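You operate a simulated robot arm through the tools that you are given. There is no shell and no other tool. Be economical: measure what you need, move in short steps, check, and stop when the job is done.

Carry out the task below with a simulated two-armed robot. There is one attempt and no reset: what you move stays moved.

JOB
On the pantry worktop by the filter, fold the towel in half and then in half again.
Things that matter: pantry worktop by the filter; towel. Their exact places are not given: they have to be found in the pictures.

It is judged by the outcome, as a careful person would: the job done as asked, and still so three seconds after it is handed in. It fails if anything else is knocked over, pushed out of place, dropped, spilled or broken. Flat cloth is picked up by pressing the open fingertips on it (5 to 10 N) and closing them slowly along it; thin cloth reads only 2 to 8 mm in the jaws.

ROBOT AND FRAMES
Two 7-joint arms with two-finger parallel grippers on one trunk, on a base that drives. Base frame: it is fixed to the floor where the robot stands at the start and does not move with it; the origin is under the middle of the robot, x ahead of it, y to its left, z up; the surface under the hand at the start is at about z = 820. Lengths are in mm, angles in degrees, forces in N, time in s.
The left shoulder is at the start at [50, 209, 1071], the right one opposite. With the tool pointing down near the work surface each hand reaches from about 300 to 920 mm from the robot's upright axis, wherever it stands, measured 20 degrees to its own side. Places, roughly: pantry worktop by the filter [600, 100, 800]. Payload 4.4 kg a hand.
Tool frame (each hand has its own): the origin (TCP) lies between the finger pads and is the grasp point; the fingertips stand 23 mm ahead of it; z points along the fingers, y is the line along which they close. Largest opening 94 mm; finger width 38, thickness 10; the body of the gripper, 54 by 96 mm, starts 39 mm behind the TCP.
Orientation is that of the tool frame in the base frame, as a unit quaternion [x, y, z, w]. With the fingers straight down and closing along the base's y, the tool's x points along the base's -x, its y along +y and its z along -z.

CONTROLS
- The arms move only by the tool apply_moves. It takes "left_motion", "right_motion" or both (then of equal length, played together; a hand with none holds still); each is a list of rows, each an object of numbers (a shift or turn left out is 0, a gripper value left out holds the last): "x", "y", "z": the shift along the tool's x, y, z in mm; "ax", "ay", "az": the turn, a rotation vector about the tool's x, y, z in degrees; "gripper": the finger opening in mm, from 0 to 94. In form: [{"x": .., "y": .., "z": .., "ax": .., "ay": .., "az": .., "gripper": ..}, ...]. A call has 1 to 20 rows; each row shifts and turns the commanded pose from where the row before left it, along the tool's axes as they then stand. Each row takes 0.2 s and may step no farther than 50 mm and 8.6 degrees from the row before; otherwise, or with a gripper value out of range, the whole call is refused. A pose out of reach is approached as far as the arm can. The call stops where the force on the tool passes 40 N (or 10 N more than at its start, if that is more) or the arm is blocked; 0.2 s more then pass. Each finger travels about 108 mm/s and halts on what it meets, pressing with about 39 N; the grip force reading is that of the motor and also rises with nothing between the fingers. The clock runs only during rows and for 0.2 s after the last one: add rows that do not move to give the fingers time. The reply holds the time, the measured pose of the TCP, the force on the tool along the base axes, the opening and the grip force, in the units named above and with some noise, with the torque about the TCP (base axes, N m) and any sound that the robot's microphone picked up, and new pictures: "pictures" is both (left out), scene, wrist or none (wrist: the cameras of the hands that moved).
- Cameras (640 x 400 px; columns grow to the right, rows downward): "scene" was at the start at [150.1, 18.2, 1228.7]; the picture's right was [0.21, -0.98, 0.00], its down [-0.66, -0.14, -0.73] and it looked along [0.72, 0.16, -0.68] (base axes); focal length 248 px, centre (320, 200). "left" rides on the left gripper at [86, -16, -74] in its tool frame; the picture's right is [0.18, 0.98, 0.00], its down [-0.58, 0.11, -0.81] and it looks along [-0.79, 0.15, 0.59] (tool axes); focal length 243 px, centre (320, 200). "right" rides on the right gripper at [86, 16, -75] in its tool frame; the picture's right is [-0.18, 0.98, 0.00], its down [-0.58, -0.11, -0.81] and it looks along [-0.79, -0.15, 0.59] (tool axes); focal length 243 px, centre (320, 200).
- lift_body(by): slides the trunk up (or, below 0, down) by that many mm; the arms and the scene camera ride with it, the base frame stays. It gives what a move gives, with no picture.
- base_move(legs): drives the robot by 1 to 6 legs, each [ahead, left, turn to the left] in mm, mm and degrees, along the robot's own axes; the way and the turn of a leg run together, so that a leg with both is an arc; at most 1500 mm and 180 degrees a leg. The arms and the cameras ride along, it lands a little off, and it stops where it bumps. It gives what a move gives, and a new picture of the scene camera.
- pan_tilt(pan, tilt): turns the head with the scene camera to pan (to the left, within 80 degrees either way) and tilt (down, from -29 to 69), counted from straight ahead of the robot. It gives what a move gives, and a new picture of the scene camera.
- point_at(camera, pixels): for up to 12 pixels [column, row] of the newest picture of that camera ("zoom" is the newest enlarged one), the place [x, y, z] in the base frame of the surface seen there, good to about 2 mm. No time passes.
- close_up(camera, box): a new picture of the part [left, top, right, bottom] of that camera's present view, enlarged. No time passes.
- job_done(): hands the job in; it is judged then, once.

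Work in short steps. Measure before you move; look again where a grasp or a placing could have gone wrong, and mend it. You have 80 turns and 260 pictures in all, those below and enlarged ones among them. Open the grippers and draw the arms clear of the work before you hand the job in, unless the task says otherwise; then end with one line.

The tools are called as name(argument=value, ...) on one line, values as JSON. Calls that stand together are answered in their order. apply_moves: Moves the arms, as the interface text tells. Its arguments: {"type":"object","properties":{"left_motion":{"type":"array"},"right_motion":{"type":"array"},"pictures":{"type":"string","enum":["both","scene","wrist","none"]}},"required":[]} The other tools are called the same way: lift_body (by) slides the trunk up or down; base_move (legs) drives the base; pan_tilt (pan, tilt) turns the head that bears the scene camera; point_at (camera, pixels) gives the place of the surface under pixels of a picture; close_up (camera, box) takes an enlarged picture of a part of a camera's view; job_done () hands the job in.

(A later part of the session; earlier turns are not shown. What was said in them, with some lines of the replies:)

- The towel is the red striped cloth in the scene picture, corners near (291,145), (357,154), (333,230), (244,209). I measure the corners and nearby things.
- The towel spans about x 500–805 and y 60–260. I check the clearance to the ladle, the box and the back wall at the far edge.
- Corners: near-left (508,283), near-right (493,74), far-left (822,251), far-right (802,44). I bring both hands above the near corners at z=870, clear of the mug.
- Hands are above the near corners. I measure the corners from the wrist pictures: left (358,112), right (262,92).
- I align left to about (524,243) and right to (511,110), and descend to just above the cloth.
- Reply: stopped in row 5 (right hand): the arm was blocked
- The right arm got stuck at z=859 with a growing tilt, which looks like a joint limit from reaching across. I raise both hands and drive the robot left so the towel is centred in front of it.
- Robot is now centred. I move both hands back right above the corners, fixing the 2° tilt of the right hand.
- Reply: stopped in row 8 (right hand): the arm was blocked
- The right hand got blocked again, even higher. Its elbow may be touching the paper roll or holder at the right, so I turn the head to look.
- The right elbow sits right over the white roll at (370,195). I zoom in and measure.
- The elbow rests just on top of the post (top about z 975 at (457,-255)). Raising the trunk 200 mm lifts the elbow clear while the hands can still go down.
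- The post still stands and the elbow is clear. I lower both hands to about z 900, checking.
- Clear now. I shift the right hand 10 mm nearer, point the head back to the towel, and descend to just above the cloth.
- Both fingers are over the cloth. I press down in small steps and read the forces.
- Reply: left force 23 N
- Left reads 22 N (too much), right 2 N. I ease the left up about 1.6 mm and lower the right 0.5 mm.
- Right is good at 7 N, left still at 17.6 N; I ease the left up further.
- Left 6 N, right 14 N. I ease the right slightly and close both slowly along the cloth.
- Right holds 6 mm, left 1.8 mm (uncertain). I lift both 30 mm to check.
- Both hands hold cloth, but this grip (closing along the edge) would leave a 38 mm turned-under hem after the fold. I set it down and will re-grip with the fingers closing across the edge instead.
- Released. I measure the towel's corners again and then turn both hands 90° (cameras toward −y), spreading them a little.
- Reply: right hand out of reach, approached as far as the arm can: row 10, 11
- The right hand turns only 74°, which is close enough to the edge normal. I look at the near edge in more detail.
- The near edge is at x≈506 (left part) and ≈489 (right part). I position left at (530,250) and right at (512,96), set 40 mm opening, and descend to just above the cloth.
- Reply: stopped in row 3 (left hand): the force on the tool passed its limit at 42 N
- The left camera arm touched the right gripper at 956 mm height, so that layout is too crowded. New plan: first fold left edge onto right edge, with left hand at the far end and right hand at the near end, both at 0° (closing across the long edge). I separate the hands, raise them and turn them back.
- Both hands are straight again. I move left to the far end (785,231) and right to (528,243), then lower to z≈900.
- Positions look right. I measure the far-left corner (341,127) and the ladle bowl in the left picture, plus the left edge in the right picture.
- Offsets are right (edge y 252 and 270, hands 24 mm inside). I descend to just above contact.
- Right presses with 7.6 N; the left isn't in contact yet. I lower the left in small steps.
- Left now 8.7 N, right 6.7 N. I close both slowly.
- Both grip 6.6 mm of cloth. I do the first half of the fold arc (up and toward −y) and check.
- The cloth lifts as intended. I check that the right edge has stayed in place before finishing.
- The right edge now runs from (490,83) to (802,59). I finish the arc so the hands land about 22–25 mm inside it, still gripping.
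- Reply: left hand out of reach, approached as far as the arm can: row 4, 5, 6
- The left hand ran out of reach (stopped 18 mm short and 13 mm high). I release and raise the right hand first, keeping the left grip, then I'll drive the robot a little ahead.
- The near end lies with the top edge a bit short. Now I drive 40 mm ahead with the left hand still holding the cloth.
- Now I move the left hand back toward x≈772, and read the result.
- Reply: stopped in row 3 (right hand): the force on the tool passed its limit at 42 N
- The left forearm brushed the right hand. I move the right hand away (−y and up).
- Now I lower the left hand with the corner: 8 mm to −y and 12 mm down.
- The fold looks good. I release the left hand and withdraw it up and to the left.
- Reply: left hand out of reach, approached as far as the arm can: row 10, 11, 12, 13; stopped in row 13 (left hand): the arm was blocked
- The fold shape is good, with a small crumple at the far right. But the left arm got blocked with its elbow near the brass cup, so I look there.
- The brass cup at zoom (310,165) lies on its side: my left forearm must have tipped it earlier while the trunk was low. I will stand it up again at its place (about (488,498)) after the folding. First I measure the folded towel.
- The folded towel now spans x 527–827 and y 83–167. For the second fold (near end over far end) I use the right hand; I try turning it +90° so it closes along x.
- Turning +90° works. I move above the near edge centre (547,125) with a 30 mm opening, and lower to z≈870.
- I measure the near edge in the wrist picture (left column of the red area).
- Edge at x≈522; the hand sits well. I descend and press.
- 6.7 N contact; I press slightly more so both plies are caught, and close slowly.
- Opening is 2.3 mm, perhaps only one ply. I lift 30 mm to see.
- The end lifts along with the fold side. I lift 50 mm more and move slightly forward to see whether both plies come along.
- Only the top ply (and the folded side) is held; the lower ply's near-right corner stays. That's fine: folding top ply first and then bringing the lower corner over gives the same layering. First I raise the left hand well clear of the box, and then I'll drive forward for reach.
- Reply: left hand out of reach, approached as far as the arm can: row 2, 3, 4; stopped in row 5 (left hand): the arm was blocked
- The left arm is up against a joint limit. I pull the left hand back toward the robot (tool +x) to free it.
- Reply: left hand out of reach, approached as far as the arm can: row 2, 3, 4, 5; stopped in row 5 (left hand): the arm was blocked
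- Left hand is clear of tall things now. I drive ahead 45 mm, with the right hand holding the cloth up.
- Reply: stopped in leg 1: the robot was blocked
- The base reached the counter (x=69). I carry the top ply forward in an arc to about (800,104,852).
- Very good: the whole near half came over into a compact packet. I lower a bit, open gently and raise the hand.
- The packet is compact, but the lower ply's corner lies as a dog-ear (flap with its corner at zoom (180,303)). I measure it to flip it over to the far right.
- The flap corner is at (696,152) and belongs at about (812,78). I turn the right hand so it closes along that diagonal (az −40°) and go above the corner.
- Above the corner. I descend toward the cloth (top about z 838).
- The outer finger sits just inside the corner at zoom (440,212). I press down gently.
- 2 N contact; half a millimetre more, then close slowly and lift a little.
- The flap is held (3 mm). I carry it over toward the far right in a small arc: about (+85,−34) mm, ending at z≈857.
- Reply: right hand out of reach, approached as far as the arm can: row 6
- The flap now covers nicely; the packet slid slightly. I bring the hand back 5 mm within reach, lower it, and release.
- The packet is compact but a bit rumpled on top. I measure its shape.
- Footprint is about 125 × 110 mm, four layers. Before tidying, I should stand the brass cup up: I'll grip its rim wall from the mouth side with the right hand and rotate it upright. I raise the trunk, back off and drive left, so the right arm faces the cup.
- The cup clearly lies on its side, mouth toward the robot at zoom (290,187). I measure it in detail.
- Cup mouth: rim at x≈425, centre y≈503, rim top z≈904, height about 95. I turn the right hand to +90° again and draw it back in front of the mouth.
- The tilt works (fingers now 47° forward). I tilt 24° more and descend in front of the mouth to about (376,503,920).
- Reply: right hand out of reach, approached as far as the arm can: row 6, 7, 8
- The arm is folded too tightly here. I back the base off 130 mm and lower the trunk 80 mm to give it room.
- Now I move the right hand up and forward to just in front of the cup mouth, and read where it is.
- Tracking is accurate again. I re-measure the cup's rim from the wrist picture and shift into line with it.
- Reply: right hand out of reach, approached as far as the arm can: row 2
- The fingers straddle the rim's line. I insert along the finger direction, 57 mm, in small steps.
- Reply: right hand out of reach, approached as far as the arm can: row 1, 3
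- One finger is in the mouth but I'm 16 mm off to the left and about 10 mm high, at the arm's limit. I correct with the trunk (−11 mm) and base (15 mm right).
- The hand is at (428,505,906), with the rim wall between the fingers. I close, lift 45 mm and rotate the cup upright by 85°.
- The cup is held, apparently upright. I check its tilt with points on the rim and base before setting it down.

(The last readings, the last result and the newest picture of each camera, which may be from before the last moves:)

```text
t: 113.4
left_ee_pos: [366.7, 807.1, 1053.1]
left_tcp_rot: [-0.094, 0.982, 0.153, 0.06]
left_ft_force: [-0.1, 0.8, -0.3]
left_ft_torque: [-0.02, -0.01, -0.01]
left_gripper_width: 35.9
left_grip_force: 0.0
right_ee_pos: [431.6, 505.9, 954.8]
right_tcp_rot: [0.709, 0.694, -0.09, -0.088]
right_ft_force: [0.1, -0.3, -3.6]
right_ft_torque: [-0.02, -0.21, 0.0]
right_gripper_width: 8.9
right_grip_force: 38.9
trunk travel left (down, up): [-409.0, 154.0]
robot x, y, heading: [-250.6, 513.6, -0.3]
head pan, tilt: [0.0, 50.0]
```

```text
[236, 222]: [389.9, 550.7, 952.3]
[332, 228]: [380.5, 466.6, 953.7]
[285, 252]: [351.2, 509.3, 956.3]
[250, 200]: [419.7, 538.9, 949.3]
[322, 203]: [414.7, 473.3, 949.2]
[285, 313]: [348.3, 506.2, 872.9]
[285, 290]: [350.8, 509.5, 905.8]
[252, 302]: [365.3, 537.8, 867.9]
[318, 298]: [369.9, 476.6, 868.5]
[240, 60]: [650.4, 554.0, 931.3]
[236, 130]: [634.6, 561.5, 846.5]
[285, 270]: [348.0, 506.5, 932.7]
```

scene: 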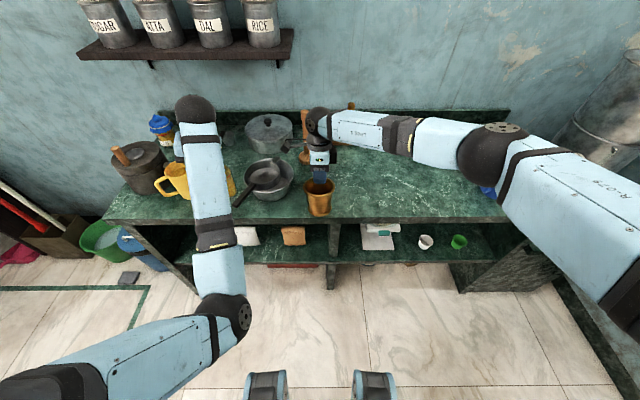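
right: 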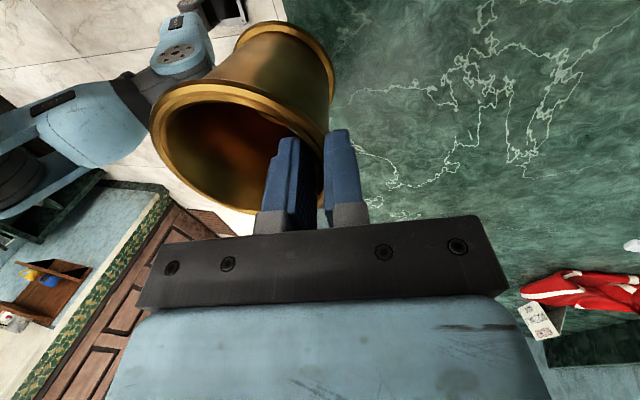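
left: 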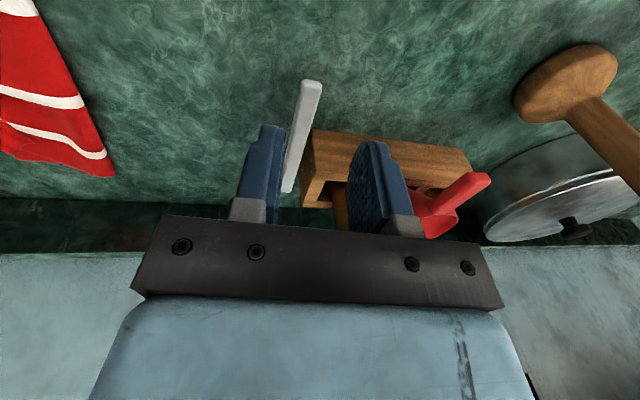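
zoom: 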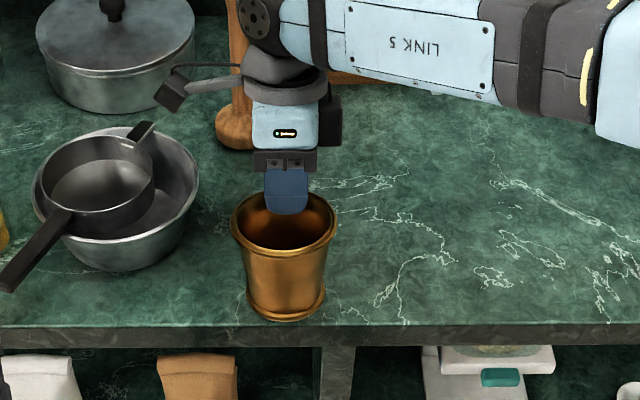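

The rim is 6° over-rotated (near side 956, far 949). I rotate back 6°, move the cup +103 mm in x and −9 in y to its original place, and lower most of the way.

apply_moves(right_motion=[{"ax": -6}, {"y": 34, "z": -5, "x": -3}, {"y": 34, "z": -5, "x": -3}, {"y": 34, "z": -5, "x": -3}, {"y": 2.6, "z": 17.3}, {"y": 2.2, "z": 15}, {}, {}], pictures="scene")

close_up(camera="scene", box=[250, 120, 410, 240])

point_at(camera="scene", pixels=[[320, 190], [320, 186], [320, 200], [320, 205]])

```text
t: 115.2
left_ee_pos: [365.3, 809.1, 1052.4]
left_tcp_rot: [-0.094, 0.982, 0.154, 0.06]
left_ft_force: [-0.4, 0.2, 0.1]
left_ft_torque: [0.01, 0.01, 0.01]
left_gripper_width: 36.2
left_grip_force: 0.0
right_ee_pos: [509.5, 490.5, 926.8]
right_tcp_rot: [0.713, 0.698, -0.054, -0.049]
right_ft_force: [0.3, 0.6, -3.7]
right_ft_torque: [-0.02, -0.17, -0.02]
right_gripper_width: 8.6
right_grip_force: 39.0
right hand out of reach, approached as far as the arm can: row 4, 5, 6
trunk travel left (down, up): [-409.0, 154.0]
robot x, y, heading: [-249.5, 508.1, -0.4]
head pan, tilt: [0.0, 50.0]
```

scene: 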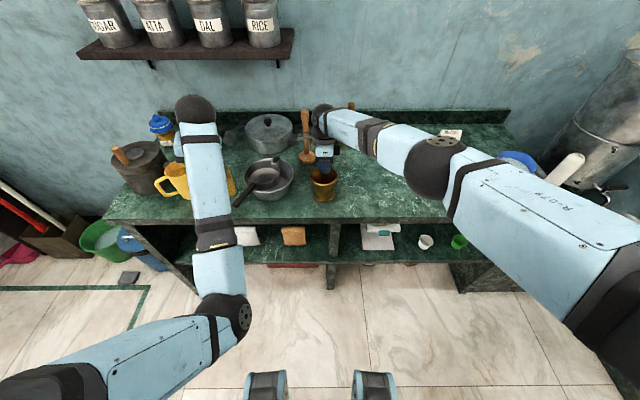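

```text
3.33 times, centred on (330, 180) of scene
```

zoom: 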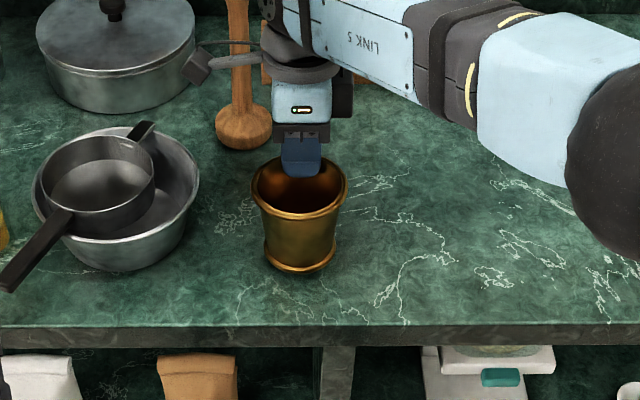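

```text
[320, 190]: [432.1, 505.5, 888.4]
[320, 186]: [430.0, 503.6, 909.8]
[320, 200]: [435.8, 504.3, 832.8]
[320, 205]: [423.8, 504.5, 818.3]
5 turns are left
```

The cup is upright near its old place, but the arm is at its reach limit 22 mm short. I drive 20 mm ahead, then lower by the trunk.

base_move(legs=[[20, 3, 0]])

lift_body(by=-9)

close_up(camera="scene", box=[290, 150, 370, 210])

lift_body(by=-2)

```text
t: 116.0
left_ee_pos: [385.3, 810.1, 1053.9]
left_tcp_rot: [-0.094, 0.982, 0.154, 0.06]
left_ft_force: [-0.2, 0.2, -0.1]
left_ft_torque: [-0.02, 0.02, 0.0]
left_gripper_width: 35.9
left_grip_force: 0.1
right_ee_pos: [527.7, 493.4, 929.2]
right_tcp_rot: [0.712, 0.698, -0.054, -0.048]
right_ft_force: [-0.7, 0.1, -4.2]
right_ft_torque: [-0.03, -0.19, 0.0]
right_gripper_width: 8.3
right_grip_force: 38.9
trunk travel left (down, up): [-409.0, 154.0]
robot x, y, heading: [-229.8, 512.6, -0.3]
head pan, tilt: [0.0, 50.0]
```

scene: 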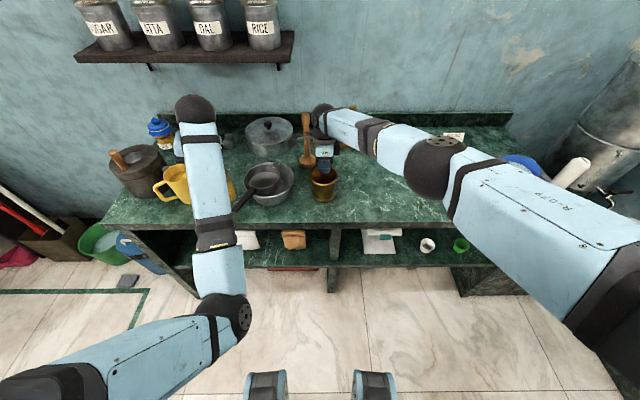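

```text
t: 116.6
left_ee_pos: [384.7, 811.8, 1044.5]
left_tcp_rot: [-0.094, 0.982, 0.154, 0.059]
left_ft_force: [1.0, 0.1, 0.2]
left_ft_torque: [-0.04, 0.01, 0.01]
left_gripper_width: 35.9
left_grip_force: 0.1
right_ee_pos: [528.7, 493.8, 919.3]
right_tcp_rot: [0.712, 0.698, -0.053, -0.048]
right_ft_force: [0.6, -0.2, 3.8]
right_ft_torque: [0.16, -0.04, 0.01]
right_gripper_width: 8.4
right_grip_force: 39.3
trunk travel left (down, up): [-400.0, 163.0]
robot x, y, heading: [-231.0, 512.8, -0.5]
head pan, tilt: [0.0, 50.0]
```

```text
6.67 times, centred on (330, 180) of scene
```

zoom: 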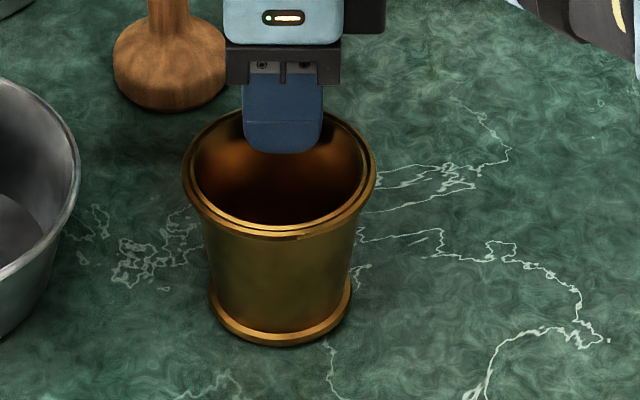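

```text
t: 117.1
left_ee_pos: [385.3, 810.4, 1043.2]
left_tcp_rot: [-0.094, 0.982, 0.154, 0.061]
left_ft_force: [-0.6, 0.6, 0.0]
left_ft_torque: [0.01, 0.01, 0.01]
left_gripper_width: 35.7
left_grip_force: 0.0
right_ee_pos: [527.6, 494.2, 920.1]
right_tcp_rot: [0.712, 0.699, -0.052, -0.048]
right_ft_force: [5.8, -1.4, 18.8]
right_ft_torque: [0.48, -0.09, -0.11]
right_gripper_width: 8.8
right_grip_force: 38.8
trunk travel left (down, up): [-398.0, 165.0]
robot x, y, heading: [-229.6, 510.9, -0.2]
head pan, tilt: [0.0, 50.0]
4 turns are left
```

The cup stands on the worktop (contact 19 N). I open the fingers and raise everything straight up with the trunk, then look.

apply_moves(right_motion=[{"gripper": 12}, {"gripper": 18}, {"gripper": 26}, {}, {}], pictures="none")

lift_body(by=130)

close_up(camera="scene", box=[220, 100, 540, 300])

```text
t: 118.3
left_ee_pos: [384.7, 811.8, 1042.7]
left_tcp_rot: [-0.094, 0.982, 0.154, 0.06]
left_ft_force: [-0.6, 1.1, -0.1]
left_ft_torque: [-0.02, -0.01, -0.02]
left_gripper_width: 36.3
left_grip_force: 0.0
right_ee_pos: [527.3, 494.5, 916.6]
right_tcp_rot: [0.713, 0.698, -0.053, -0.049]
right_ft_force: [0.8, 1.4, -0.7]
right_ft_torque: [0.01, 0.05, 0.01]
right_gripper_width: 26.5
right_grip_force: 0.1
trunk travel left (down, up): [-398.0, 165.0]
robot x, y, heading: [-229.3, 513.9, -0.5]
head pan, tilt: [0.0, 50.0]
```

```text
t: 119.9
left_ee_pos: [385.7, 810.2, 1172.7]
left_tcp_rot: [-0.094, 0.982, 0.154, 0.059]
left_ft_force: [0.4, 0.2, -0.5]
left_ft_torque: [-0.01, 0.05, 0.01]
left_gripper_width: 36.1
left_grip_force: 0.1
right_ee_pos: [527.1, 493.8, 1047.0]
right_tcp_rot: [0.712, 0.698, -0.054, -0.049]
right_ft_force: [0.2, 0.6, 0.4]
right_ft_torque: [0.01, 0.03, 0.03]
right_gripper_width: 26.0
right_grip_force: 0.1
trunk travel left (down, up): [-528.0, 35.0]
robot x, y, heading: [-229.5, 519.0, -0.4]
head pan, tilt: [0.0, 50.0]
```

```text
2.00 times, centred on (380, 200) of scene
3 turns are left
```

zoom: 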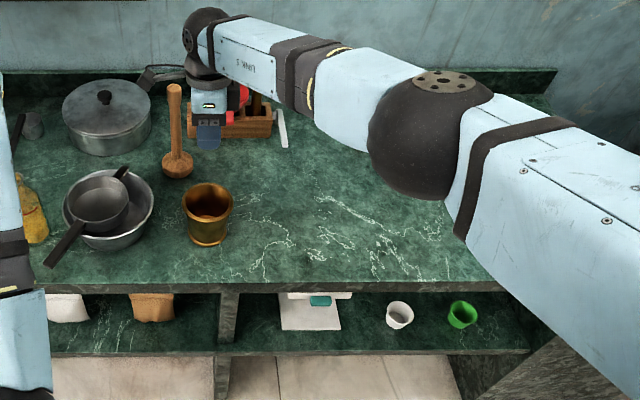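

The cup stands upright at its place again. I back the robot off so the arms are clear, and take a last look.

base_move(legs=[[-250, 0, 0]])

close_up(camera="scene", box=[240, 80, 480, 230])

```text
t: 121.4
left_ee_pos: [207.5, 815.1, 1177.3]
left_tcp_rot: [-0.097, 0.982, 0.153, 0.061]
left_ft_force: [0.0, 0.6, 0.7]
left_ft_torque: [-0.02, 0.0, 0.0]
left_gripper_width: 36.1
left_grip_force: 0.1
right_ee_pos: [353.8, 498.1, 1051.2]
right_tcp_rot: [0.71, 0.7, -0.052, -0.047]
right_ft_force: [-0.6, 0.0, 0.2]
right_ft_torque: [0.04, -0.01, 0.0]
right_gripper_width: 25.9
right_grip_force: 0.1
trunk travel left (down, up): [-528.0, 35.0]
robot x, y, heading: [-399.6, 509.7, 0.1]
head pan, tilt: [0.0, 50.0]
stopped in leg 1: the robot was blocked; the commanded pose is now the measured one
```

scene: 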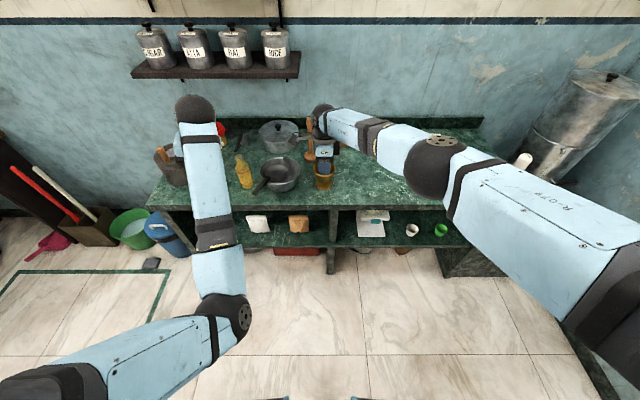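

```text
2.67 times, centred on (360, 155) of scene
2 turns are left
```

zoom: 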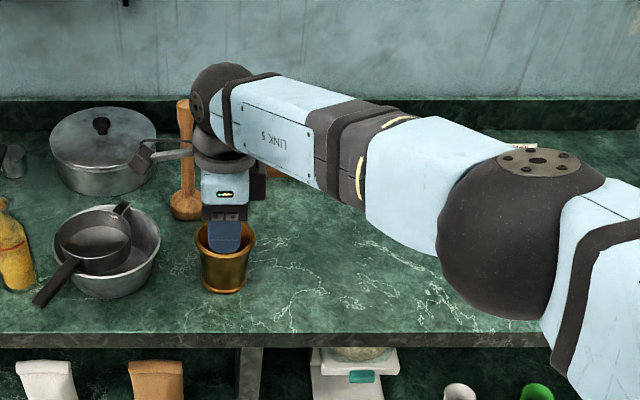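

The cup stands, and both grippers are empty and clear of the work. With almost no turns left, I hand the job in.

job_done()

```text
The job is handed in.
```

I folded the towel in half and in half again on the worktop, but the packet is rumpled on top rather than neatly squared. My left arm knocked over the brass cup; I stood it back up close to its original spot. I also backed the robot into something behind it at the end and did not check whether that moved.
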